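You operate a simulated robot arm through the tools that you are given. There is no shell and no other tool.

The job below is to be done with a simulated robot arm. You get a single attempt, and the scene is never put back.

## Task
Draw dust from the blue tank into the grey pail up to its ring, then lid it.
Fine: free the dump flap lock first and lock it again once the flap is shut; the lid keeps the dust in.
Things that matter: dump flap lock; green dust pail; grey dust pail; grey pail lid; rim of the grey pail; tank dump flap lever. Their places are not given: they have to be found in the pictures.

It is judged by the outcome, as a careful person would: the job done as asked, and still so three seconds after it is handed in. It fails if anything else is knocked over, pushed out of place, dropped, spilled or broken. A push-on lid holds only when it is set on centred and level and pressed home; a screw cap is set on level and turned clockwise until tight.

## Robot
A 7-joint arm with a two-finger parallel gripper, fixed in place. Base frame: the origin is at the foot of the arm, x ahead of it, y to its left, z up. Readings come in m, degrees, newtons and seconds.
With the tool pointing down near the work surface it reaches from about 0.12 to 0.64 m from the base axis. Its first joint turns from -166.0 to 166.0 degrees. Payload 3.91 kg.
The tool frame sits at the grasp point between the pads (the TCP): z along the fingers, y along the line on which they close. The tips reach 0.03 m beyond it. Largest opening 0.11 m; finger width 0.02, thickness 0.01; the body of the gripper, 0.048 by 0.112 m, starts 0.055 m behind the TCP.
Orientation is that of the tool frame in the base frame, as a unit quaternion [x, y, z, w]. With the fingers straight down and closing along the base's y, the tool's x points along the base's -x, its y along +y and its z along -z.

## Interface
- The arm moves only by the tool move_arm. Its argument "rows" is one flat list of numbers, 7 for each row, row after row: the shift along the tool's x, y, z in units of 50 mm (1.0 is 50 mm), then the turn, a rotation vector about the tool's x, y, z in units of 4 degrees (1.0 is 4 degrees), then the finger opening in m, from 0 to 0.11. In form: [x, y, z, ax, ay, az, hand, x, y, z, ax, ay, az, hand, ...]. A call has 1 to 20 rows; each row shifts and turns the commanded pose from where the row before left it, along the tool's axes as they then stand. A call with a number of a shift or a turn outside -1 to 1 is refused whole. Rows are played at 5 a second. More than 0.05 m and 8.6 degrees between two rows, or a gripper value outside its range, and nothing of the call is played. Where a pose cannot be reached the arm comes as near as it can. A force on the tool above 60 N (or 10 N above the force at the start of the call, whichever is more), or a blocked arm, ends the call early, and 0.2 s more pass. Each finger travels about 0.153 m/s and halts on what it meets, pressing with about 28 N; the grip force reading is that of the motor and also rises with nothing between the fingers. The clock runs only during rows and for 0.2 s after the last one: add rows that do not move to give the fingers time. The reply holds the time, the measured pose of the TCP, the force on the tool along the base axes, the opening and the grip force, in the units named above and with some noise, with the torque about the TCP (base axes, N m) and any sound that the robot's microphone picked up.
- Cameras (640 x 400 px; columns grow to the right, rows downward): "scene" is fixed at [0.0506, 0.5005, 1.4383]; the picture's right is [-0.13, -0.99, 0.00], its down [-0.88, 0.11, -0.47] and it looks along [0.46, -0.06, -0.88] (base axes); focal length 348 px, centre (320, 200). "wrist" rides on the gripper at [0.077, 0.007, -0.114] in the tool frame; the picture's right is [-0.09, 1.00, 0.00], its down [-0.80, -0.07, -0.59] and it looks along [-0.59, -0.05, 0.80] (tool axes); focal length 270 px, centre (320, 200).
- capture(camera): a new picture of that camera. It takes no simulated time.
- lift_body(by): slides the trunk up (or, below 0, down) by that many m; the arm rides with it, the base frame stays. It gives what a move gives, with no picture.
- point_at(camera, pixels): for up to 12 pixels [column, row] of the newest picture of that camera ("zoom" is the newest enlarged one), the place [x, y, z] in the base frame of the surface seen there, good to about 0.002 m. It takes no simulated time.
- enlarge(camera, box): a new picture of the part [left, top, right, bottom] of that camera's present view, enlarged. It takes no simulated time.
- job_done(): hands the job in; it is judged then, once.

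Unless the task says otherwise, let go and move clear before handing in.

The tools are called by a JSON object that holds its "op" and its "data". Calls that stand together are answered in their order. move_arm: Moves the arm, as the interface text tells. Its arguments: {"type":"object","properties":{"rows":{"type":"array","items":{"type":"number"}}},"required":["rows"]} The other tools are called the same way: lift_body (by) slides the trunk up or down; capture (camera) takes a picture; point_at (camera, pixels) gives the place of the surface under pixels of a picture; enlarge (camera, box) takes an enlarged picture of a part of a camera's view; job_done () hands the job in.

At the start:

```text
clock: 0.0
position: [0.3553, 0.4184, 1.0466]
ee_rot: [0.001, 1.0, 0.0, 0.001]
wrist_force: [-0.5, 0.4, 0.5]
ft_torque: [0.02, -0.01, 0.0]
width: 0.1099
finger_force: 0.0
trunk travel left (down, up): [-0.45, 0.16]
```

scene: 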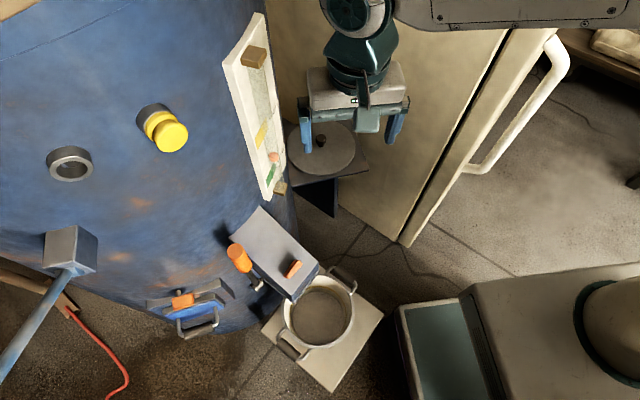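
wrist: 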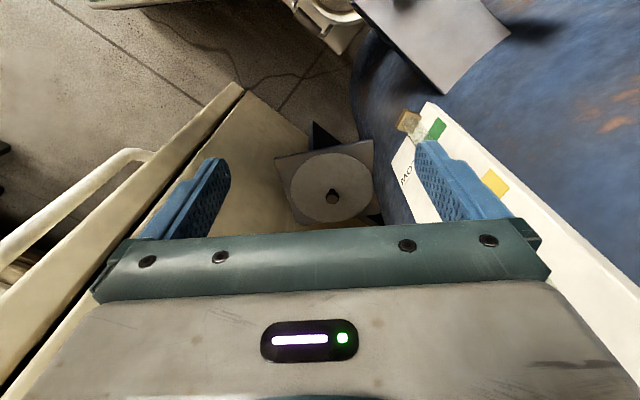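

The scene picture shows the blue tank with a chute at about (270,255), two orange handles at (238,258) and (294,268), another flap with an orange latch at (183,300), a pail under the chute at (318,315), and a lid on a shelf at (322,150). I'll look closer before moving.

{"op": "enlarge", "data": {"camera": "scene", "box": [220, 200, 400, 400]}}

{"op": "enlarge", "data": {"camera": "scene", "box": [120, 240, 280, 370]}}

{"op": "enlarge", "data": {"camera": "scene", "box": [260, 90, 400, 230]}}

{"op": "enlarge", "data": {"camera": "scene", "box": [0, 80, 220, 300]}}

```text
2.00 times, centred on (310, 300) of scene
```

zoom: 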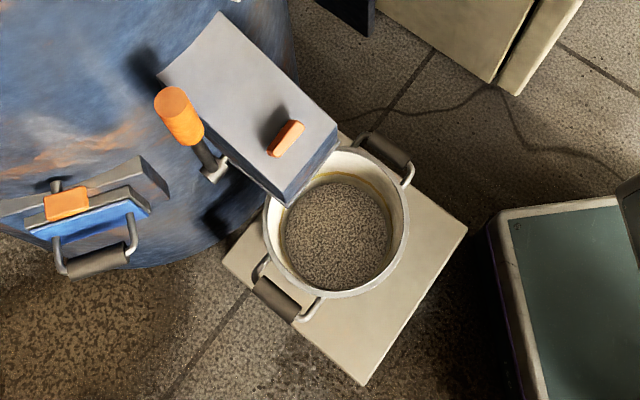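

```text
3.08 times, centred on (200, 305) of scene
```

zoom: 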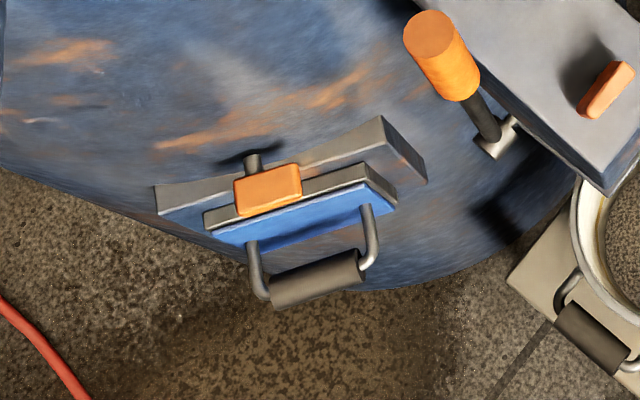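

```text
2.86 times, centred on (330, 160) of scene
```

zoom: 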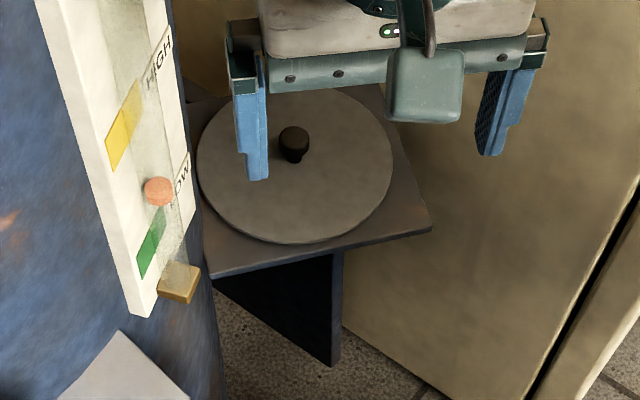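

```text
1.82 times, centred on (110, 190) of scene
```

zoom: 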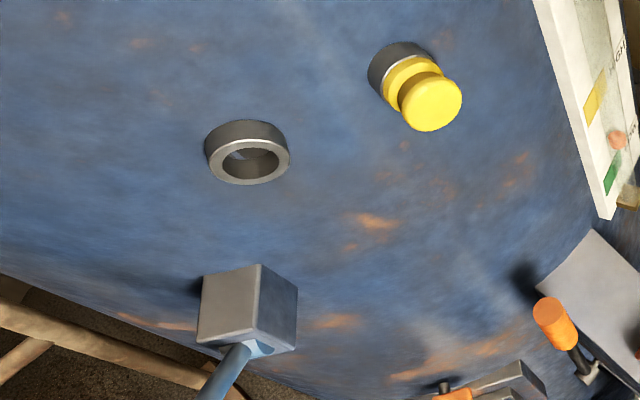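

The zooms show an orange lever beside the chute, a small orange piece on top of the chute, and a second small hatch with its own orange catch. I'll get the 3D positions of these.

{"op": "enlarge", "data": {"camera": "scene", "box": [220, 200, 340, 320]}}

{"op": "point_at", "data": {"camera": "scene", "pixels": [[235, 250], [244, 266], [258, 286], [294, 268], [230, 238], [262, 208], [319, 265], [293, 300], [183, 300], [198, 328], [320, 310], [322, 141]]}}

{"op": "enlarge", "data": {"camera": "scene", "box": [380, 200, 640, 400]}}

```text
3.33 times, centred on (280, 260) of scene
```

zoom: 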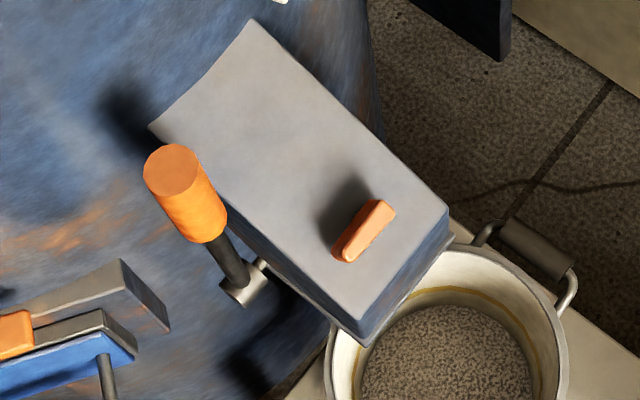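

```text
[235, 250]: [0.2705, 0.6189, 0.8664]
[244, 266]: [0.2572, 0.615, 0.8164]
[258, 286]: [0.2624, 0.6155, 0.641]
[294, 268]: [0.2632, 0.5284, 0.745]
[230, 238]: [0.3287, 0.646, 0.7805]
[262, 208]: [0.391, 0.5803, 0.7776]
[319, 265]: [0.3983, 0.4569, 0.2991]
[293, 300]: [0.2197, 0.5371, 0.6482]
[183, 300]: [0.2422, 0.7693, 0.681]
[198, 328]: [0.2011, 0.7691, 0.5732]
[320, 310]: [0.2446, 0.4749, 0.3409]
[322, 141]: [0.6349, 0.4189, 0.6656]
```

```text
2.00 times, centred on (510, 300) of scene
```

zoom: 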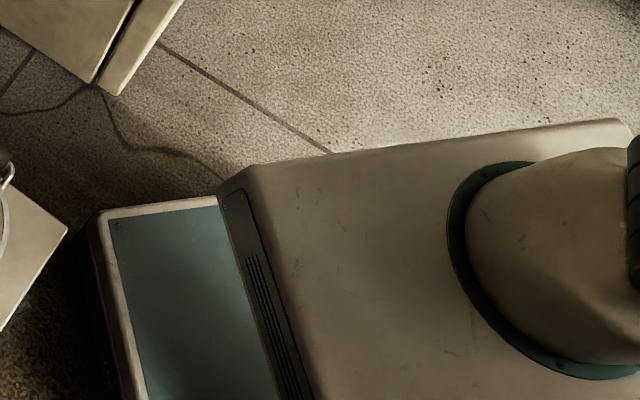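

The lever knob, the orange piece on the chute and the pail now have positions. I'll measure the pail rim and its ring, the stand, the floor and the lid, using only pictures.

{"op": "enlarge", "data": {"camera": "scene", "box": [260, 250, 400, 390]}}

{"op": "point_at", "data": {"camera": "scene", "pixels": [[354, 300], [350, 325], [330, 345], [305, 346], [287, 325], [285, 308], [340, 280], [347, 280], [290, 347], [370, 320], [520, 230], [440, 350]]}}

{"op": "point_at", "data": {"camera": "scene", "pixels": [[320, 135], [288, 150], [355, 150], [322, 174], [300, 130], [340, 126], [365, 168], [295, 178], [272, 158], [282, 188], [253, 57], [262, 130]]}}

```text
2.86 times, centred on (330, 320) of scene
```

zoom: 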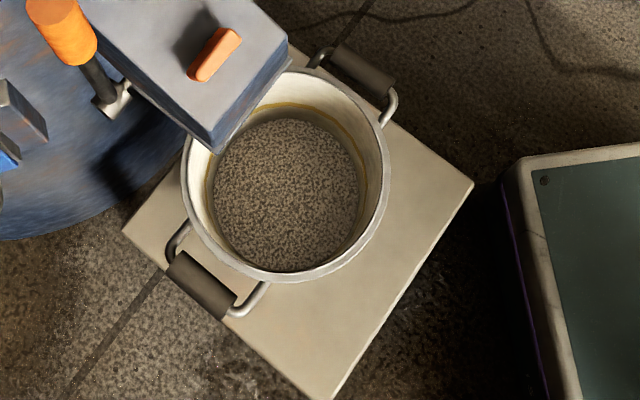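

```text
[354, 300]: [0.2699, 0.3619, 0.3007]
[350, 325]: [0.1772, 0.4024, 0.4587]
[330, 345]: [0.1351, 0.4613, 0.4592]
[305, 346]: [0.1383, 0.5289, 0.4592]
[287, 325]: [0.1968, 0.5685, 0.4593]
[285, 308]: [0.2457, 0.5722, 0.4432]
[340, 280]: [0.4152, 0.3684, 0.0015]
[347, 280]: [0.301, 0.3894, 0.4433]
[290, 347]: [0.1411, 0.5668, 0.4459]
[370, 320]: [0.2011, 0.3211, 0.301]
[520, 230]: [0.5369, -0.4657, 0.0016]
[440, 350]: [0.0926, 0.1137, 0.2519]
```

```text
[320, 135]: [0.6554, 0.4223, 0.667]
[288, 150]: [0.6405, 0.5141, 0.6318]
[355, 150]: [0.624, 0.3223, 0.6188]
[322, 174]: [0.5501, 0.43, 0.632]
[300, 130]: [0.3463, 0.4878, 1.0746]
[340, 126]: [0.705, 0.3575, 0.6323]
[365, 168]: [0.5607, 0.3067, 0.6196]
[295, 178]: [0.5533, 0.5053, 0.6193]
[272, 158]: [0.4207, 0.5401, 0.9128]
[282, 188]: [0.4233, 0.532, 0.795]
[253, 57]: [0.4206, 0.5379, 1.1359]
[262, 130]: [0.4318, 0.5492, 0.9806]
```

The pail rim is at z≈0.459 and stands on a platform at z≈0.301. The lid sits at z≈0.632 with its knob top at about 0.667. Next I'll measure the ring inside the pail and the arm body to understand reach.

{"op": "point_at", "data": {"camera": "zoom", "pixels": [[362, 160], [335, 122], [300, 106], [207, 195], [215, 230], [365, 200], [290, 190], [240, 200], [340, 200], [300, 250], [280, 140], [375, 215]]}}

{"op": "point_at", "data": {"camera": "scene", "pixels": [[610, 330], [520, 330], [600, 290], [480, 10], [350, 10], [630, 390], [560, 10], [600, 20], [430, 330], [355, 45]]}}

{"op": "enlarge", "data": {"camera": "wrist", "box": [220, 60, 440, 260]}}

```text
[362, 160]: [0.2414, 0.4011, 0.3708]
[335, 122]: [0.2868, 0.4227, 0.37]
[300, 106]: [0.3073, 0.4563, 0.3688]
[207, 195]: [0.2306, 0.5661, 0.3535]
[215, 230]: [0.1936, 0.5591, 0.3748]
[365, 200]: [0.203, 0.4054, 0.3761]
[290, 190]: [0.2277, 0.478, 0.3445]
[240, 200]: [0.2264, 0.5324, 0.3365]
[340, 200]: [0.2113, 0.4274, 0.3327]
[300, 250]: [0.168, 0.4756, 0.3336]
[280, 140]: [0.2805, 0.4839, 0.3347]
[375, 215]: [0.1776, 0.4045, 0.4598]
```

```text
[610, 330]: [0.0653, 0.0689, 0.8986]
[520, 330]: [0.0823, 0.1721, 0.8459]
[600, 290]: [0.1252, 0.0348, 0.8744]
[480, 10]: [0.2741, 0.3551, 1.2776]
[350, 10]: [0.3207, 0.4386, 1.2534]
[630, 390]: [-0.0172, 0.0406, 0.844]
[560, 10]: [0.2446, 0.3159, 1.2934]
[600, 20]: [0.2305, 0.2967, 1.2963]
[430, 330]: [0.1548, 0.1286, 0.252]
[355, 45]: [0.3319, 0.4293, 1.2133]
```

```text
2.00 times, centred on (330, 160) of wrist
```

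zoom: 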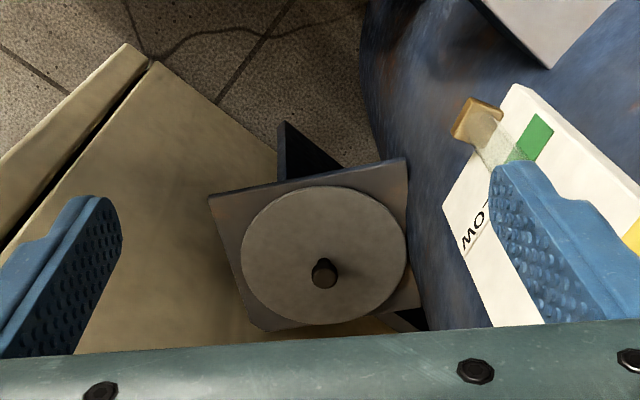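

The yellow ring inside the pail is at z≈0.370 and the dust there now is at about 0.335. I still need a better view of the lock and lever, so I'll pull the arm back and turn it so the wrist camera faces the chute.

{"op": "move_arm", "data": {"rows": [0.94, -0.08, 0, 0, 0, 0, 0.06, 0.94, -0.08, 0, 0, 0, 0, 0.06, 0.94, -0.08, 0, 0, 0, 0, 0.06, 0.94, -0.08, 0, 0, 0, 0, 0.06, 0.94, -0.08, 0, 0, 0, 0, 0.06, 0, 0, 0, 0, 0, -0.98, 0.06, 0, 0, 0, 0, 0, -0.98, 0.06, 0, 0, 0, 0, 0, -0.98, 0.06, 0, 0, 0, 0, 0, -0.98, 0.06, 0, 0, 0, 0, 0, -0.98, 0.06, 0, 0, 0, 0, 0, -0.98, 0.06, 0, 0, 0, 0, 0, -0.98, 0.06, 0, 0, 0, 0, 0, -0.98, 0.06, 0, 0, 0, 0, 0, -0.98, 0.06, 0, 0, 0, 0, 0, -0.98, 0.06, 0, 0, 0, 0, 0, -0.98, 0.06, 0, 0, 0, 0, 0, 0, 0.06]}}

{"op": "capture", "data": {"camera": "wrist"}}

{"op": "capture", "data": {"camera": "scene"}}

```text
clock: 3.6
position: [0.1218, 0.399, 1.0471]
ee_rot: [-0.368, 0.93, 0.0, 0.0]
wrist_force: [-1.4, -0.1, 0.3]
ft_torque: [0.02, 0.03, 0.0]
width: 0.06
finger_force: 0.1
trunk travel left (down, up): [-0.45, 0.16]
```

```text
taken
```

wrist: 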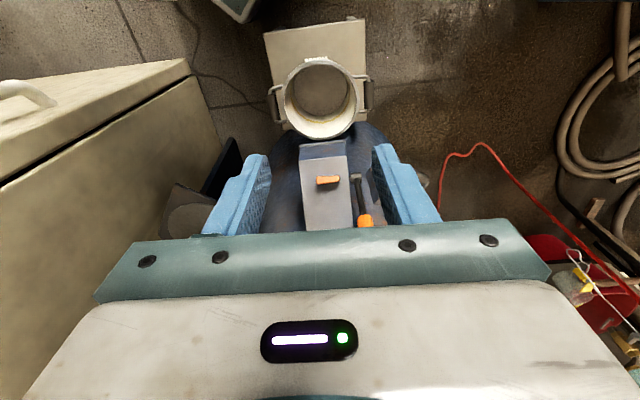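

```text
taken
```

scene: 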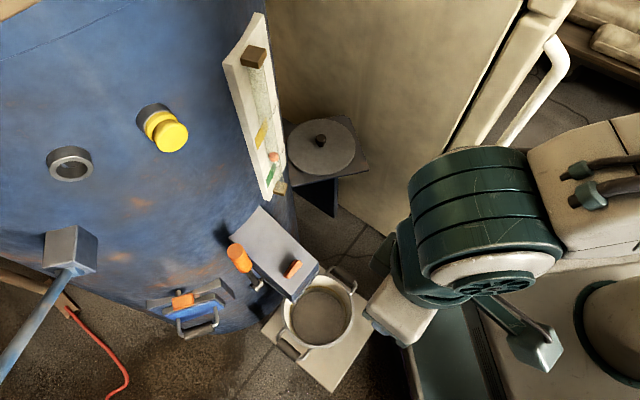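

In the wrist view the pail is at (320,95), the chute with its orange lock at (327,180), and the lever at (362,210). I'll enlarge that part and also the right side of the view, since I haven't found the green pail yet.

{"op": "enlarge", "data": {"camera": "wrist", "box": [250, 40, 410, 240]}}

{"op": "enlarge", "data": {"camera": "wrist", "box": [420, 140, 640, 400]}}

```text
2.00 times, centred on (330, 140) of wrist
```

zoom: 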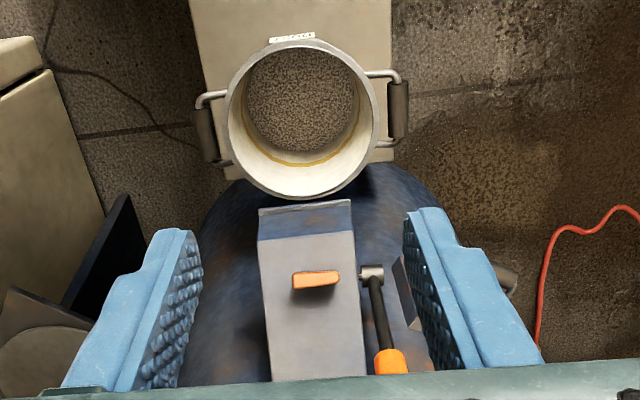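

```text
1.54 times, centred on (530, 270) of wrist
```

zoom: 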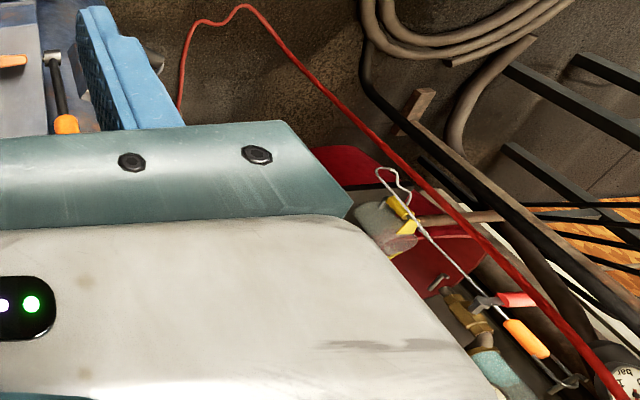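

The pail carries a label on its robot-facing rim, at about (292,38) in the zoom. I'll lower the trunk and tilt the tool forward to see the pail, the lock and the lever from the front.

{"op": "lift_body", "data": {"by": -0.2}}

{"op": "move_arm", "data": {"rows": [0.4, 0, -0.3, 0, -1, 0, 0.06, 0.4, 0, -0.3, 0, -1, 0, 0.06, 0, 0, 0, 0, -1, 0, 0.06, 0, 0, 0, 0, -1, 0, 0.06, 0, 0, 0, 0, -1, 0, 0.06, 0, 0, 0, 0, -1, 0, 0.06, 0, 0, 0, 0, -1, 0, 0.06, 0, 0, 0, 0, -1, 0, 0.06, 0, 0, 0, 0, -1, 0, 0.06]}}

{"op": "capture", "data": {"camera": "wrist"}}

```text
clock: 5.8
position: [0.1214, 0.3987, 0.8485]
ee_rot: [-0.367, 0.93, 0.0, 0.0]
wrist_force: [-0.2, 0.1, 0.1]
ft_torque: [0.01, 0.01, -0.01]
width: 0.06
finger_force: 0.1
trunk travel left (down, up): [-0.25, 0.36]
```

```text
clock: 7.8
position: [0.0906, 0.3718, 0.8769]
ee_rot: [-0.349, 0.885, 0.113, 0.288]
wrist_force: [-0.3, -0.4, 0.5]
ft_torque: [0.0, 0.02, -0.03]
width: 0.0596
finger_force: 0.1
trunk travel left (down, up): [-0.25, 0.36]
```

```text
taken
```

wrist: 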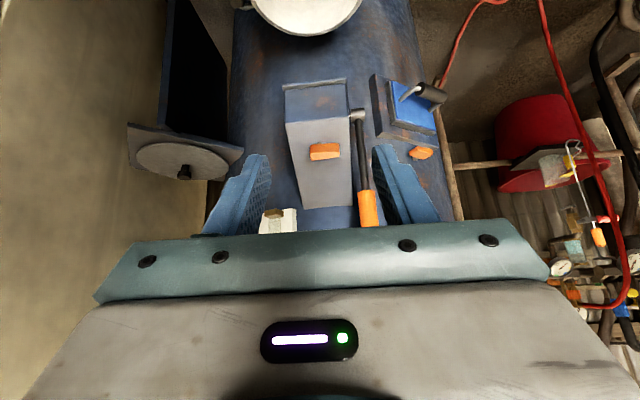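

The chute is now seen from the front, with its lock at (325,151), its lever from (357,115) to (367,210), and the second hatch at (410,100). I'll enlarge and measure these.

{"op": "enlarge", "data": {"camera": "wrist", "box": [260, 60, 460, 240]}}

{"op": "point_at", "data": {"camera": "wrist", "pixels": [[325, 151], [312, 152], [338, 150], [356, 114], [363, 170], [366, 195], [370, 222], [285, 90], [347, 82], [295, 150], [290, 122], [353, 120]]}}

{"op": "enlarge", "data": {"camera": "wrist", "box": [200, 0, 440, 130]}}

```text
2.22 times, centred on (360, 150) of wrist
```

zoom: 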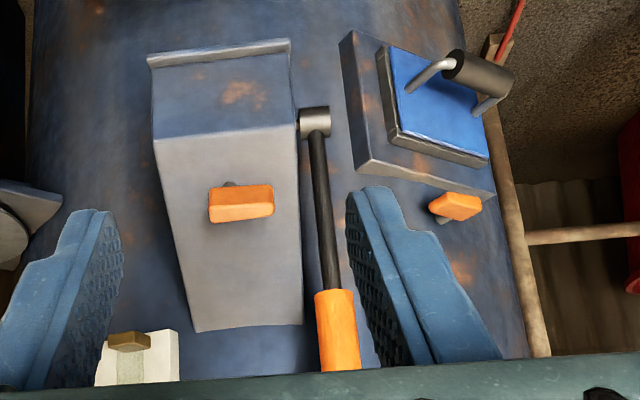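

```text
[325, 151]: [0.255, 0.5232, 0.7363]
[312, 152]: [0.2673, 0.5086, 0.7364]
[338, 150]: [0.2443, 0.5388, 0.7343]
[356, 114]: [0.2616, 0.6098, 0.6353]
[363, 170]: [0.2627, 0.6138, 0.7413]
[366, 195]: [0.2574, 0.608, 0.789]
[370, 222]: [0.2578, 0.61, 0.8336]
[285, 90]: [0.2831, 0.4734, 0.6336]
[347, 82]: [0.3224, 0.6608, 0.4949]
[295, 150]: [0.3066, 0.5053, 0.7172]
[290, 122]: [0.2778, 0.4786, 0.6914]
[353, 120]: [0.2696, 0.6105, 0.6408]
```

```text
2.67 times, centred on (320, 65) of wrist
```

zoom: 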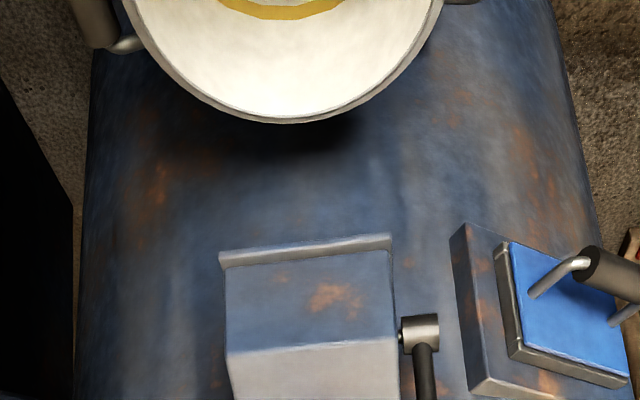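

The lock is an orange bar on a post on the chute's sloping top, centred near (0.256, 0.524, 0.736). The lever pivots at about (0.262, 0.610, 0.637) and points straight up. I'll go lower to see the pail's label and colour.

{"op": "lift_body", "data": {"by": -0.22}}

{"op": "capture", "data": {"camera": "wrist"}}

{"op": "enlarge", "data": {"camera": "wrist", "box": [200, 0, 440, 150]}}

```text
clock: 10.1
position: [0.0904, 0.3704, 0.6569]
ee_rot: [-0.349, 0.885, 0.114, 0.287]
wrist_force: [-0.4, -0.4, 0.0]
ft_torque: [0.05, 0.0, 0.01]
width: 0.0601
finger_force: 0.1
trunk travel left (down, up): [-0.03, 0.58]
```

```text
taken
```

wrist: 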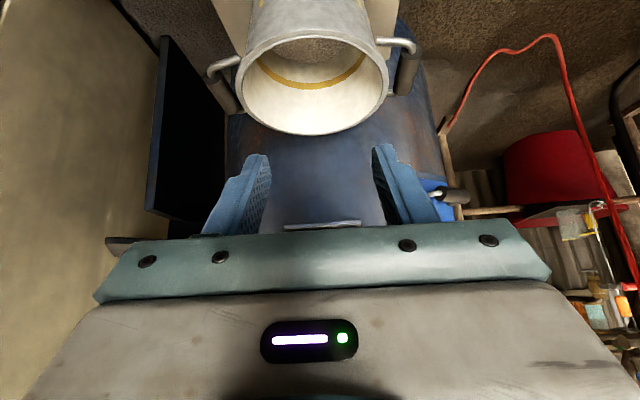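

```text
2.67 times, centred on (320, 75) of wrist
```

zoom: 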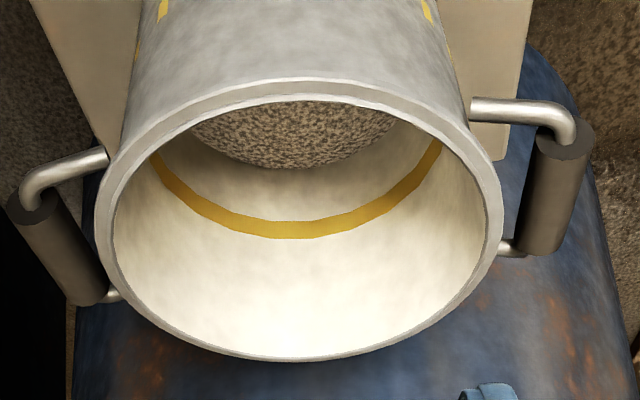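

The pail's outside is grey enamel with a yellow ring inside, so it's the grey pail, and it's already under the chute. I'll raise the trunk and swing the camera to the left to look for the green pail.

{"op": "lift_body", "data": {"by": 0.3}}

{"op": "move_arm", "data": {"rows": [0, 0, 0, -0.588, 0, -0.81, 0.06, 0, 0, 0, -0.588, 0, -0.81, 0.06, 0, 0, 0, -0.588, 0, -0.81, 0.06, 0, 0, 0, -0.588, 0, -0.81, 0.06, 0, 0, 0, -0.588, 0, -0.81, 0.06, 0, 0, 0, -0.588, 0, -0.81, 0.06, 0, 0, 0, -0.588, 0, -0.81, 0.06, 0, 0, 0, -0.588, 0, -0.81, 0.06, 0, 0, 0, -0.588, 0, -0.81, 0.06, 0, 0, 0, -0.588, 0, -0.81, 0.06]}}

{"op": "capture", "data": {"camera": "wrist"}}

{"op": "capture", "data": {"camera": "scene"}}

```text
clock: 13.1
position: [0.0912, 0.3703, 0.9566]
ee_rot: [-0.349, 0.885, 0.114, 0.287]
wrist_force: [-0.9, 1.2, 0.0]
ft_torque: [-0.01, 0.0, 0.01]
width: 0.0599
finger_force: 0.1
trunk travel left (down, up): [-0.33, 0.28]
```

```text
clock: 15.3
position: [0.0922, 0.3711, 0.955]
ee_rot: [-0.631, 0.711, 0.205, 0.232]
wrist_force: [-0.3, 0.4, 0.3]
ft_torque: [0.01, -0.01, -0.01]
width: 0.06
finger_force: 0.0
trunk travel left (down, up): [-0.33, 0.28]
```

```text
taken
```

wrist: 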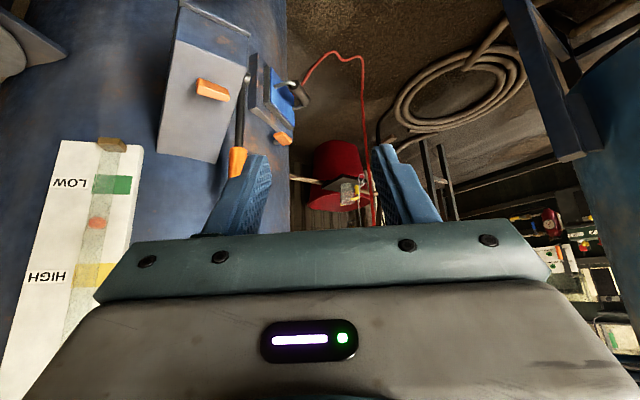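

```text
taken
```

scene: 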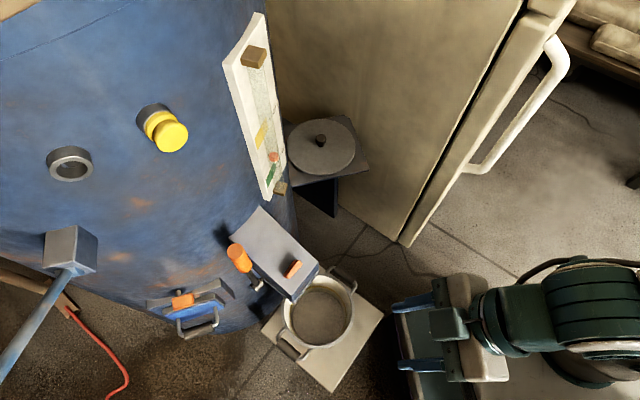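

No green pail yet, but a dark bracket and a blue object appear at the right edge, around (560,100) and (620,200). I'll keep turning left.

{"op": "move_arm", "data": {"rows": [0, 0, 0, -0.588, 0, -0.81, 0.06, 0, 0, 0, -0.588, 0, -0.81, 0.06, 0, 0, 0, -0.588, 0, -0.81, 0.06, 0, 0, 0, -0.588, 0, -0.81, 0.06, 0, 0, 0, -0.588, 0, -0.81, 0.06, 0, 0, 0, -0.588, 0, -0.81, 0.06, 0, 0, 0, -0.588, 0, -0.81, 0.06, 0, 0, 0, -0.588, 0, -0.81, 0.06, 0, 0, 0, -0.588, 0, -0.81, 0.06, 0, 0, 0, -0.588, 0, -0.81, 0.06]}}

{"op": "capture", "data": {"camera": "wrist"}}

```text
clock: 17.5
position: [0.092, 0.3704, 0.9567]
ee_rot: [0.836, -0.453, -0.272, -0.147]
wrist_force: [0.0, -0.7, -0.5]
ft_torque: [0.0, 0.02, 0.01]
width: 0.0603
finger_force: 0.1
trunk travel left (down, up): [-0.33, 0.28]
```

```text
taken
```

wrist: 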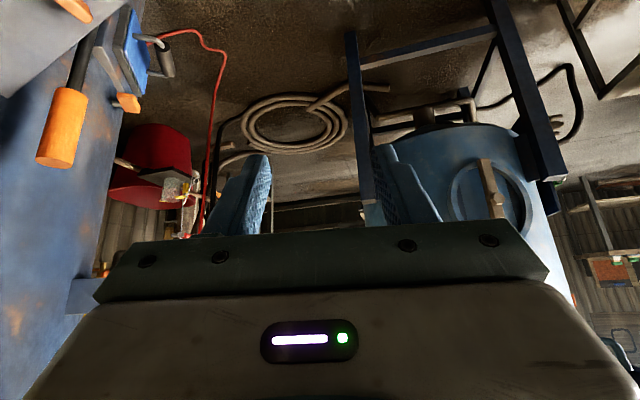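

This direction shows only another blue tank on a frame, with no green pail. I'll swing back and look to the right side.

{"op": "move_arm", "data": {"rows": [0, 0, 0, 0.588, 0, 0.81, 0.06, 0, 0, 0, 0.588, 0, 0.81, 0.06, 0, 0, 0, 0.588, 0, 0.81, 0.06, 0, 0, 0, 0.588, 0, 0.81, 0.06, 0, 0, 0, 0.588, 0, 0.81, 0.06, 0, 0, 0, 0.588, 0, 0.81, 0.06, 0, 0, 0, 0.588, 0, 0.81, 0.06, 0, 0, 0, 0.588, 0, 0.81, 0.06, 0, 0, 0, 0.588, 0, 0.81, 0.06, 0, 0, 0, 0.588, 0, 0.81, 0.06, 0, 0, 0, 0.588, 0, 0.81, 0.06, 0, 0, 0, 0.588, 0, 0.81, 0.06, 0, 0, 0, 0.588, 0, 0.81, 0.06, 0, 0, 0, 0.588, 0, 0.81, 0.06, 0, 0, 0, 0.588, 0, 0.81, 0.06, 0, 0, 0, 0.588, 0, 0.81, 0.06, 0, 0, 0, 0.588, 0, 0.81, 0.06, 0, 0, 0, 0.588, 0, 0.81, 0.06, 0, 0, 0, 0.588, 0, 0.81, 0.06, 0, 0, 0, 0.588, 0, 0.81, 0.06]}}

{"op": "move_arm", "data": {"rows": [0, 0, 0, 0.588, 0, 0.81, 0.06, 0, 0, 0, 0.588, 0, 0.81, 0.06, 0, 0, 0, 0.588, 0, 0.81, 0.06, 0, 0, 0, 0.588, 0, 0.81, 0.06, 0, 0, 0, 0.588, 0, 0.81, 0.06, 0, 0, 0, 0.588, 0, 0.81, 0.06, 0, 0, 0, 0.588, 0, 0.81, 0.06, 0, 0, 0, 0.588, 0, 0.81, 0.06, 0, 0, 0, 0.588, 0, 0.81, 0.06, 0, 0, 0, 0.588, 0, 0.81, 0.06]}}

{"op": "capture", "data": {"camera": "wrist"}}

```text
clock: 21.8
position: [0.1399, 0.356, 0.9511]
ee_rot: [-0.292, 0.916, 0.121, 0.245]
wrist_force: [-0.3, -0.5, 0.0]
ft_torque: [-0.01, -0.01, -0.02]
width: 0.0599
finger_force: 0.0
trunk travel left (down, up): [-0.33, 0.28]
stopped in row 20: the arm was blocked; the commanded pose is now the measured one
```

```text
clock: 22.7
position: [0.1491, 0.3326, 0.9402]
ee_rot: [-0.162, 0.962, 0.081, 0.205]
wrist_force: [-0.5, 0.3, -0.7]
ft_torque: [0.0, -0.04, 0.0]
width: 0.06
finger_force: 0.0
trunk travel left (down, up): [-0.33, 0.28]
stopped in row 4: the arm was blocked; the commanded pose is now the measured one
```

```text
taken
```

wrist: 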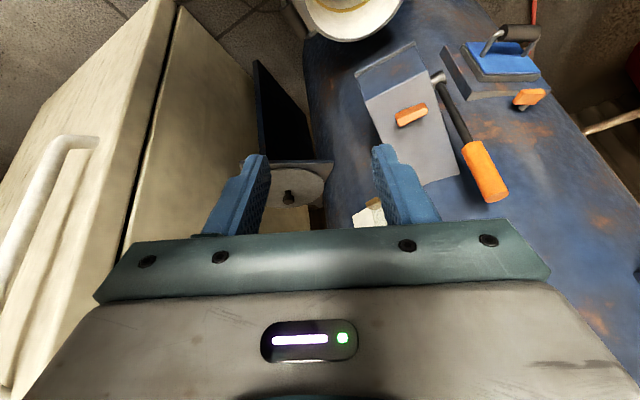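

The last turn was blocked, probably by joint limits, with nothing touched. I'll straighten the tool to vertical, raise the trunk, and swing round to check the right side of the robot for the green pail.

{"op": "move_arm", "data": {"rows": [0, 0, 0, 0.189, 0.888, 0, 0.06, 0, 0, 0, 0.189, 0.888, 0, 0.06, 0, 0, 0, 0.189, 0.888, 0, 0.06, 0, 0, 0, 0.189, 0.888, 0, 0.06, 0, 0, 0, 0.189, 0.888, 0, 0.06, 0, 0, 0, 0.189, 0.888, 0, 0.06, 0, 0, 0, 0.189, 0.888, 0, 0.06, 0, 0, 0, 0, 0, 0, 0.06]}}

{"op": "lift_body", "data": {"by": 0.2}}

{"op": "capture", "data": {"camera": "wrist"}}

```text
clock: 24.5
position: [0.1507, 0.3341, 0.9424]
ee_rot: [-0.165, 0.986, 0.001, 0.003]
wrist_force: [0.8, 0.0, -0.1]
ft_torque: [-0.02, 0.02, 0.04]
width: 0.0599
finger_force: 0.1
trunk travel left (down, up): [-0.33, 0.28]
```

```text
clock: 26.7
position: [0.1511, 0.3332, 1.1429]
ee_rot: [-0.165, 0.986, 0.001, 0.003]
wrist_force: [-0.9, 0.2, 0.3]
ft_torque: [0.01, 0.0, 0.0]
width: 0.0599
finger_force: 0.0
trunk travel left (down, up): [-0.53, 0.08]
```

```text
taken
```

wrist: 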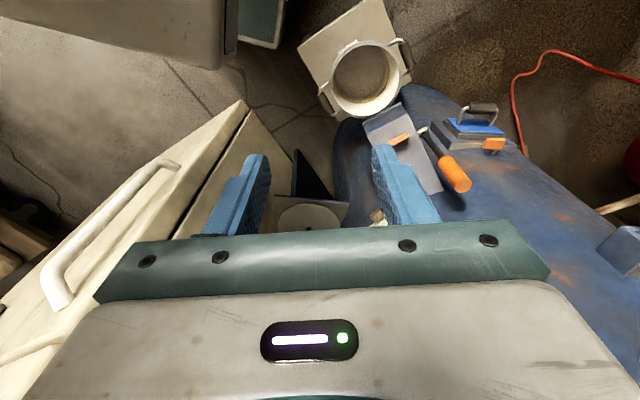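

Still no green pail in this view. I'll sweep the arm clockwise around the base to look at the robot's right side.

{"op": "move_arm", "data": {"rows": [-0.359, -0.364, 0, 0, 0, 1, 0.06, -0.359, -0.364, 0, 0, 0, 1, 0.06, -0.359, -0.364, 0, 0, 0, 1, 0.06, -0.359, -0.364, 0, 0, 0, 1, 0.06, -0.359, -0.364, 0, 0, 0, 1, 0.06, -0.359, -0.364, 0, 0, 0, 1, 0.06, -0.359, -0.364, 0, 0, 0, 1, 0.06, -0.359, -0.364, 0, 0, 0, 1, 0.06, -0.359, -0.364, 0, 0, 0, 1, 0.06, -0.359, -0.364, 0, 0, 0, 1, 0.06, -0.359, -0.364, 0, 0, 0, 1, 0.06, -0.359, -0.364, 0, 0, 0, 1, 0.06, -0.359, -0.364, 0, 0, 0, 1, 0.06, -0.359, -0.364, 0, 0, 0, 1, 0.06, -0.359, -0.364, 0, 0, 0, 1, 0.06, -0.359, -0.364, 0, 0, 0, 1, 0.06, -0.359, -0.364, 0, 0, 0, 1, 0.06, -0.359, -0.364, 0, 0, 0, 1, 0.06, -0.359, -0.364, 0, 0, 0, 1, 0.06, -0.359, -0.364, 0, 0, 0, 1, 0.06]}}

{"op": "capture", "data": {"camera": "wrist"}}

{"op": "capture", "data": {"camera": "scene"}}

```text
clock: 30.9
position: [0.3508, -0.0916, 1.1392]
ee_rot: [0.508, 0.862, 0.003, 0.002]
wrist_force: [0.1, 0.5, 0.4]
ft_torque: [0.03, 0.0, -0.01]
width: 0.0598
finger_force: 0.1
trunk travel left (down, up): [-0.53, 0.08]
```

```text
taken
```

wrist: 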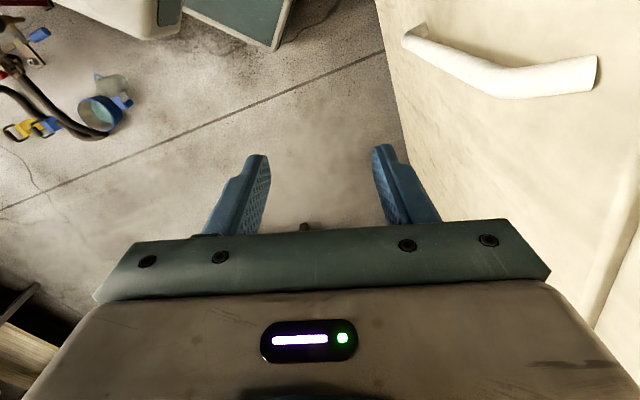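

```text
taken
```

scene: 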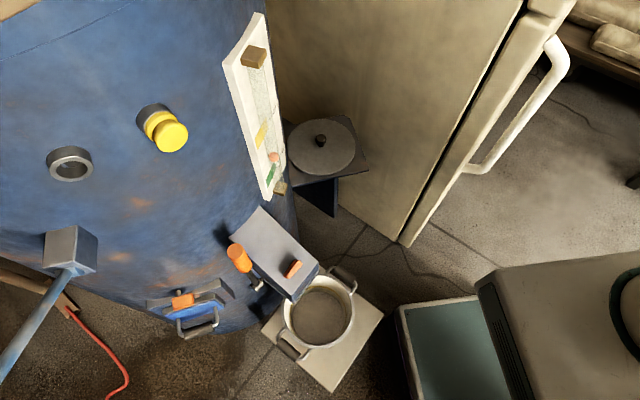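

Nothing green on the right either. I'll sweep back counter-clockwise, past the start, to check the robot's left and rear side.

{"op": "move_arm", "data": {"rows": [0.383, 0.338, 0, 0, 0, -1, 0.06, 0.383, 0.338, 0, 0, 0, -1, 0.06, 0.383, 0.338, 0, 0, 0, -1, 0.06, 0.383, 0.338, 0, 0, 0, -1, 0.06, 0.383, 0.338, 0, 0, 0, -1, 0.06, 0.383, 0.338, 0, 0, 0, -1, 0.06, 0.383, 0.338, 0, 0, 0, -1, 0.06, 0.383, 0.338, 0, 0, 0, -1, 0.06, 0.383, 0.338, 0, 0, 0, -1, 0.06, 0.383, 0.338, 0, 0, 0, -1, 0.06, 0.383, 0.338, 0, 0, 0, -1, 0.06, 0.383, 0.338, 0, 0, 0, -1, 0.06, 0.383, 0.338, 0, 0, 0, -1, 0.06, 0.383, 0.338, 0, 0, 0, -1, 0.06, 0.383, 0.338, 0, 0, 0, -1, 0.06, 0.383, 0.338, 0, 0, 0, -1, 0.06, 0.383, 0.338, 0, 0, 0, -1, 0.06, 0.383, 0.338, 0, 0, 0, -1, 0.06, 0.383, 0.338, 0, 0, 0, -1, 0.06, 0.383, 0.338, 0, 0, 0, -1, 0.06]}}

{"op": "move_arm", "data": {"rows": [0.383, 0.338, 0, 0, 0, -1, 0.06, 0.383, 0.338, 0, 0, 0, -1, 0.06, 0.383, 0.338, 0, 0, 0, -1, 0.06, 0.383, 0.338, 0, 0, 0, -1, 0.06, 0.383, 0.338, 0, 0, 0, -1, 0.06, 0.383, 0.338, 0, 0, 0, -1, 0.06, 0.383, 0.338, 0, 0, 0, -1, 0.06, 0.383, 0.338, 0, 0, 0, -1, 0.06, 0.383, 0.338, 0, 0, 0, -1, 0.06, 0.383, 0.338, 0, 0, 0, -1, 0.06, 0.383, 0.338, 0, 0, 0, -1, 0.06, 0.383, 0.338, 0, 0, 0, -1, 0.06]}}

{"op": "capture", "data": {"camera": "wrist"}}

```text
clock: 35.1
position: [0.1506, 0.332, 1.1424]
ee_rot: [-0.166, 0.986, 0.0, 0.003]
wrist_force: [-0.3, -0.7, 0.2]
ft_torque: [0.0, 0.0, -0.01]
width: 0.0601
finger_force: 0.0
trunk travel left (down, up): [-0.53, 0.08]
```

```text
clock: 37.7
position: [-0.1436, 0.3389, 1.1379]
ee_rot: [-0.549, 0.836, -0.002, 0.001]
wrist_force: [-0.3, -0.1, 1.4]
ft_torque: [-0.01, 0.02, 0.02]
width: 0.0602
finger_force: 0.0
trunk travel left (down, up): [-0.53, 0.08]
```

```text
taken
```

wrist: 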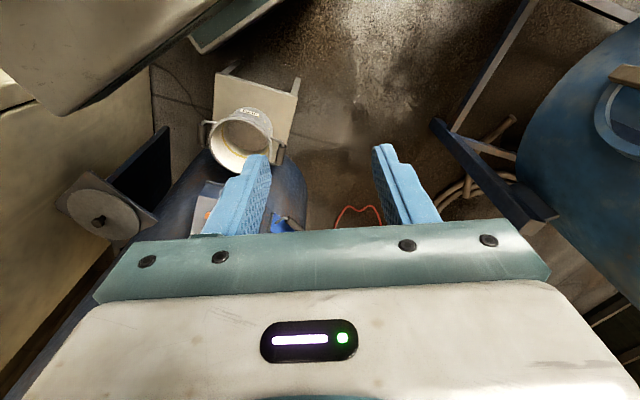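

The label on the pail is visible at (250,112), so I'll enlarge it to read.

{"op": "enlarge", "data": {"camera": "wrist", "box": [200, 70, 310, 180]}}

{"op": "point_at", "data": {"camera": "wrist", "pixels": [[250, 112], [250, 130]]}}

```text
3.64 times, centred on (255, 125) of wrist
```

zoom: 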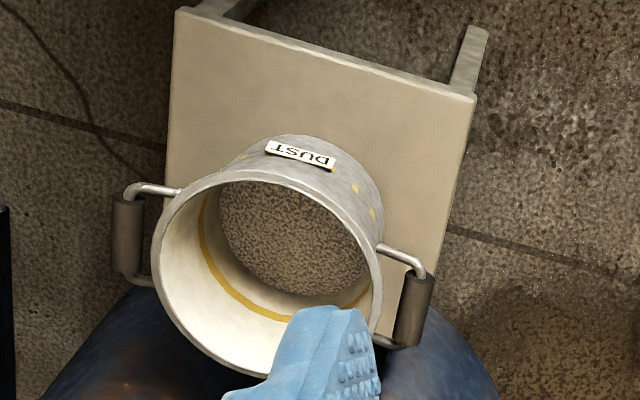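

```text
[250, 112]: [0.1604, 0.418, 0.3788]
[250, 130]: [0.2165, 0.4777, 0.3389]
```

The label reads DUST and the pail is grey, so this is the right pail; the green one isn't anywhere near the work. Now I'll measure the chute top and the lock precisely from the scene camera.

{"op": "enlarge", "data": {"camera": "scene", "box": [225, 200, 335, 310]}}

```text
3.64 times, centred on (280, 255) of scene
```

zoom: 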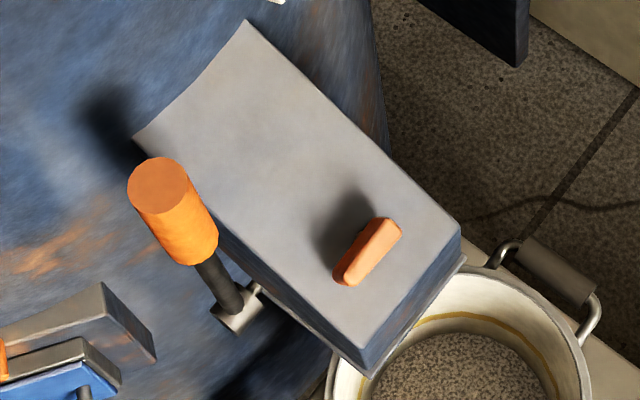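

{"op": "point_at", "data": {"camera": "zoom", "pixels": [[250, 30], [145, 135], [450, 225], [360, 335], [240, 140], [300, 160], [400, 225], [310, 310], [372, 250], [352, 275], [395, 225], [342, 280]]}}

{"op": "point_at", "data": {"camera": "zoom", "pixels": [[160, 180], [140, 180], [180, 175], [190, 230], [215, 225], [220, 275], [230, 315], [245, 300], [175, 260], [250, 285], [218, 320], [200, 250]]}}

```text
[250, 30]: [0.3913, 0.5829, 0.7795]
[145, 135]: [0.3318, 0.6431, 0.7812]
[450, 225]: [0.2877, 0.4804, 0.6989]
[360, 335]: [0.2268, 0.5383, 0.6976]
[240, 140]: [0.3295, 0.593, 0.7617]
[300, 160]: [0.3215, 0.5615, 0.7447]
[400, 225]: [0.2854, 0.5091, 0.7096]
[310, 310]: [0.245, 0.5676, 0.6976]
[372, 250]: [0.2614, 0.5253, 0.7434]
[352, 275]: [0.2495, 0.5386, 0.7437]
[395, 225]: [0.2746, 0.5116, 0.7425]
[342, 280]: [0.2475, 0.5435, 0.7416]
```

```text
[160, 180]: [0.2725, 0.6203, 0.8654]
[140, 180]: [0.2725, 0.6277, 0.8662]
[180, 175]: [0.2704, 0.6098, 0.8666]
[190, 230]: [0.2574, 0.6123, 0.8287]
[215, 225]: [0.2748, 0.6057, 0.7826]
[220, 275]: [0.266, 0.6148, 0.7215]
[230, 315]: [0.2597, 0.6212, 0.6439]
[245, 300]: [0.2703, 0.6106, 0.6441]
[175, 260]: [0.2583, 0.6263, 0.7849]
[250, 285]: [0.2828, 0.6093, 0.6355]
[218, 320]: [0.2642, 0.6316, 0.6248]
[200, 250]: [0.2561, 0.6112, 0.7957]
```

The chute top slopes about 30°, its centreline runs along y≈x+0.252, and the orange bar is centred near (0.260, 0.527, 0.74), slightly left of that line. I'll bring the wrist camera close to the lock along the slope's normal for a detailed look.

{"op": "move_arm", "data": {"rows": [-0.538, -0.831, 0, 0, 0, 0, 0.06, -0.538, -0.831, 0, 0, 0, 0, 0.06, -0.538, -0.831, 0, 0, 0, 0, 0.06, -0.538, -0.831, 0, 0, 0, 0, 0.06, -0.538, -0.831, 0, 0, 0, 0, 0.06, 0, 0, 0, 0, 0, 0.9, 0.06, 0, 0, 0, 0, 0, 0.9, 0.06, 0, 0, 0, 0, 0, 0.9, 0.06, 0, 0, 0, 0, 0, 0.9, 0.06, 0, 0, 0, 0, 0, 0.9, 0.06, 0, 0, 0, 0, 0, 0.9, 0.06, 0, 0, 0, 0, 0, 0, 0.06]}}

{"op": "lift_body", "data": {"by": -0.28}}

{"op": "move_arm", "data": {"rows": [0, 0, 0, 0, -0.9375, 0, 0.06, 0, 0, 0, 0, -0.9375, 0, 0.06, 0, 0, 0, 0, -0.9375, 0, 0.06, 0, 0, 0, 0, -0.9375, 0, 0.06, 0, 0, 0, 0, -0.9375, 0, 0.06, 0, 0, 0, 0, -0.9375, 0, 0.06, 0, 0, 0, 0, -0.9375, 0, 0.06, 0, 0, 0, 0, -0.9375, 0, 0.06, 0, 0, 0, 0, 0, 0, 0.06]}}

{"op": "capture", "data": {"camera": "wrist"}}

```text
clock: 40.3
position: [0.0967, 0.3782, 1.142]
ee_rot: [-0.385, 0.923, 0.0, 0.003]
wrist_force: [-0.4, 0.1, -0.4]
ft_torque: [0.0, -0.03, 0.0]
width: 0.06
finger_force: 0.1
trunk travel left (down, up): [-0.53, 0.08]
```

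```text
clock: 43.1
position: [0.0968, 0.3782, 0.8629]
ee_rot: [-0.386, 0.923, 0.001, 0.003]
wrist_force: [-0.5, 0.2, -0.7]
ft_torque: [-0.01, 0.0, -0.04]
width: 0.06
finger_force: 0.0
trunk travel left (down, up): [-0.25, 0.36]
```

```text
clock: 45.1
position: [0.0969, 0.3791, 0.8622]
ee_rot: [-0.372, 0.89, 0.101, 0.243]
wrist_force: [-0.4, -0.1, -0.4]
ft_torque: [0.02, 0.02, 0.02]
width: 0.06
finger_force: 0.1
trunk travel left (down, up): [-0.25, 0.36]
```

```text
taken
```

wrist: 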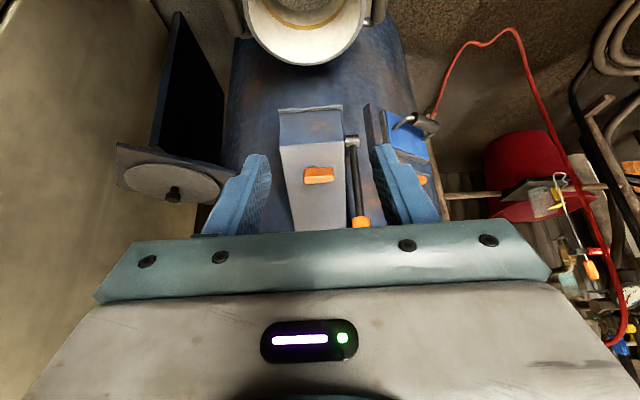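

The pose is good: yaw 45°, tilt 30°. I'll move in toward the lock, keeping the fingers about 50 mm short of the chute.

{"op": "move_arm", "data": {"rows": [-0.37, 0, 0.76, 0, 0, 0, 0.06, -0.37, 0, 0.76, 0, 0, 0, 0.06, -0.37, 0, 0.76, 0, 0, 0, 0.06, -0.37, 0, 0.76, 0, 0, 0, 0.06, 0, 0, 0, 0, 0, 0, 0.06]}}

{"op": "capture", "data": {"camera": "wrist"}}

{"op": "enlarge", "data": {"camera": "wrist", "box": [240, 100, 400, 230]}}

```text
clock: 46.3
position: [0.1977, 0.4763, 0.767]
ee_rot: [-0.373, 0.89, 0.101, 0.241]
wrist_force: [0.0, 0.6, -0.3]
ft_torque: [0.01, 0.01, -0.02]
width: 0.0599
finger_force: 0.0
trunk travel left (down, up): [-0.25, 0.36]
```

```text
taken
```

wrist: 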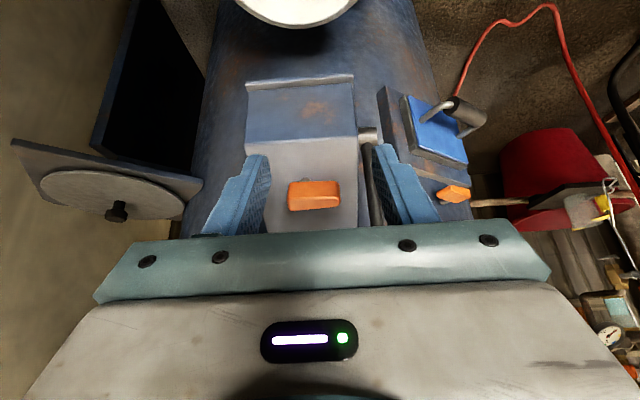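

```text
3.08 times, centred on (320, 165) of wrist
```

zoom: 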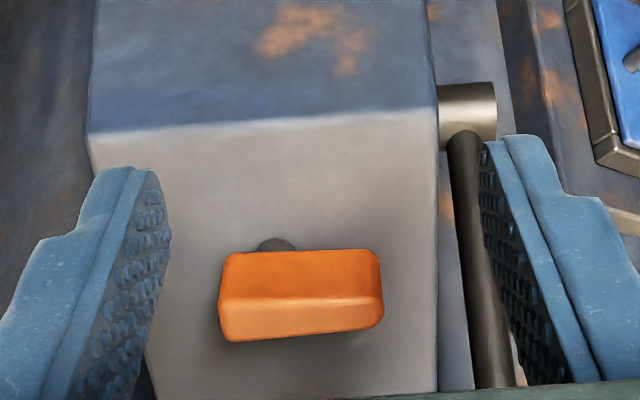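

The close-up shows the orange bar sitting off-centre on its post (post at about (275,245) in the zoom, bar from 218 to 385), like a turn-button pointing toward the lever side. I'll measure the bar and post exactly.

{"op": "point_at", "data": {"camera": "zoom", "pixels": [[230, 275], [300, 275], [372, 270], [230, 320], [300, 318], [372, 312], [275, 245], [268, 243], [284, 243], [120, 300], [410, 200], [300, 200]]}}

{"op": "enlarge", "data": {"camera": "wrist", "box": [370, 80, 500, 210]}}

```text
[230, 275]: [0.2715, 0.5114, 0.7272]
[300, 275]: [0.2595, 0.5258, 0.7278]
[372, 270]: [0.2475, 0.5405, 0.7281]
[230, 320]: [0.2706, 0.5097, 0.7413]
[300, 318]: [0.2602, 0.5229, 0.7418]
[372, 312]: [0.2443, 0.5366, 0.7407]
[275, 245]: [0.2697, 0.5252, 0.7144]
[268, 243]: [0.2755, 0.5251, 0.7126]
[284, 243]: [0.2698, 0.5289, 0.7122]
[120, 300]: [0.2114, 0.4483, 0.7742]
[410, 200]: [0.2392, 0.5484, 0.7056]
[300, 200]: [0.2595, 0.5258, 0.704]
```

```text
3.08 times, centred on (435, 145) of wrist
```

zoom: 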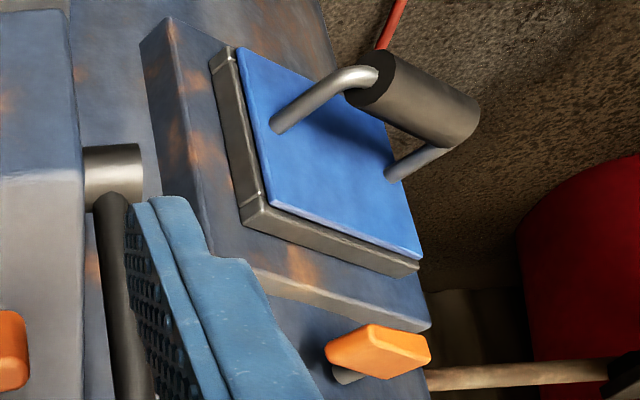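

The bar measures about 42×13×20 mm with its post near (0.268, 0.524), and its centre is 7 mm to the left of the post. I'll back off above the lock along the slope normal and turn the hand 90° so the fingers can close across the bar.

{"op": "move_arm", "data": {"rows": [0, 0, -0.524, 0, 0, 0, 0.06, -0.544, -0.163, 0, 0, 0, 0, 0.06, -0.544, -0.163, 0, 0, 0, 0, 0.06, 0, 0, 0, 0, 0, -0.978, 0.06, 0, 0, 0, 0, 0, -0.978, 0.06, 0, 0, 0, 0, 0, -0.978, 0.06, 0, 0, 0, 0, 0, -0.978, 0.06, 0, 0, 0, 0, 0, -0.978, 0.06, 0, 0, 0, 0, 0, -0.978, 0.06, 0, 0, 0, 0, 0, -0.978, 0.06, 0, 0, 0, 0, 0, -0.978, 0.06, 0, 0, 0, 0, 0, -0.978, 0.06, 0, 0, 0, 0, 0, -0.978, 0.06, 0, 0, 0, 0, 0, 0, 0.06]}}

{"op": "move_arm", "data": {"rows": [0, 0, 0, 0, 0, -0.978, 0.06, 0, 0, 0, 0, 0, -0.978, 0.06, 0, 0, 0, 0, 0, -0.978, 0.06, 0, 0, 0, 0, 0, -0.978, 0.06, 0, 0, 0, 0, 0, -0.978, 0.06, 0, 0, 0, 0, 0, -0.978, 0.06, 0, 0, 0, 0, 0, -0.978, 0.06, 0, 0, 0, 0, 0, -0.978, 0.06, 0, 0, 0, 0, 0, -0.978, 0.06, 0, 0, 0, 0, 0, -0.978, 0.06, 0, 0, 0, 0, 0, -0.978, 0.06, 0, 0, 0, 0, 0, -0.978, 0.06, 0, 0, 0, 0, 0, -0.978, 0.06, 0, 0, 0, 0, 0, 0, 0.06]}}

{"op": "capture", "data": {"camera": "wrist"}}

{"op": "capture", "data": {"camera": "scene"}}

```text
clock: 49.3
position: [0.2316, 0.4902, 0.819]
ee_rot: [-0.649, 0.714, 0.013, 0.262]
wrist_force: [0.3, -0.1, 0.1]
ft_torque: [0.02, 0.03, 0.0]
width: 0.0598
finger_force: 0.0
trunk travel left (down, up): [-0.25, 0.36]
```

```text
clock: 52.3
position: [0.2316, 0.4915, 0.8185]
ee_rot: [0.893, -0.367, 0.101, -0.242]
wrist_force: [0.1, -0.1, 0.9]
ft_torque: [0.0, 0.04, -0.03]
width: 0.0598
finger_force: 0.0
trunk travel left (down, up): [-0.25, 0.36]
```

```text
taken
```

wrist: 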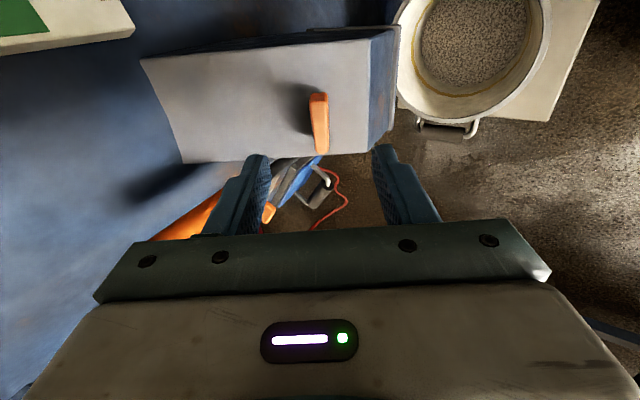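

```text
taken
```

scene: 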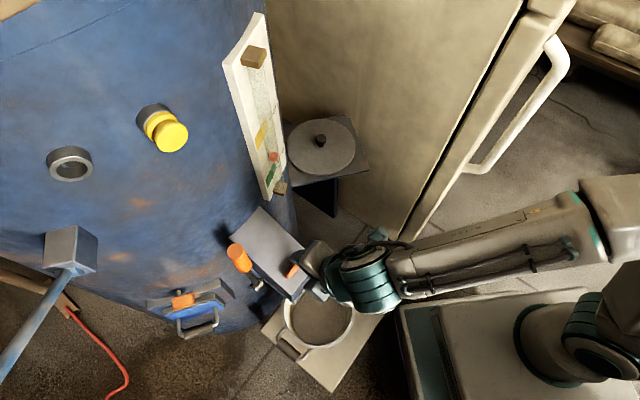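

The hand is now turned so the fingers close across the bar, seen at (319,120). I'll check the bar and its post from this side before descending.

{"op": "enlarge", "data": {"camera": "wrist", "box": [260, 70, 380, 170]}}

{"op": "point_at", "data": {"camera": "wrist", "pixels": [[318, 97], [318, 110], [320, 125], [321, 140], [321, 150], [311, 105], [313, 130], [325, 100], [326, 130]]}}

```text
4.00 times, centred on (320, 120) of wrist
```

zoom: 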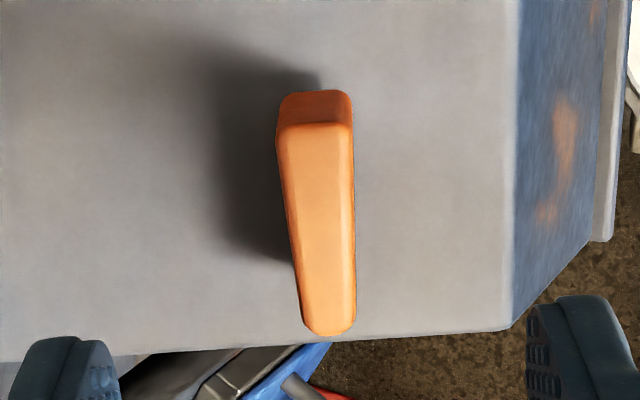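

```text
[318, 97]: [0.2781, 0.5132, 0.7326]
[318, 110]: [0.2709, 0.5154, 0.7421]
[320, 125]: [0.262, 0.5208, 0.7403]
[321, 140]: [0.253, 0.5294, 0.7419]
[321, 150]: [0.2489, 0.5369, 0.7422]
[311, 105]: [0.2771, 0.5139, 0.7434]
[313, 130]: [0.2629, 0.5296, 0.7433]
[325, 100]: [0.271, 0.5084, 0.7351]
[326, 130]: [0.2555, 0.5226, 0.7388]
```

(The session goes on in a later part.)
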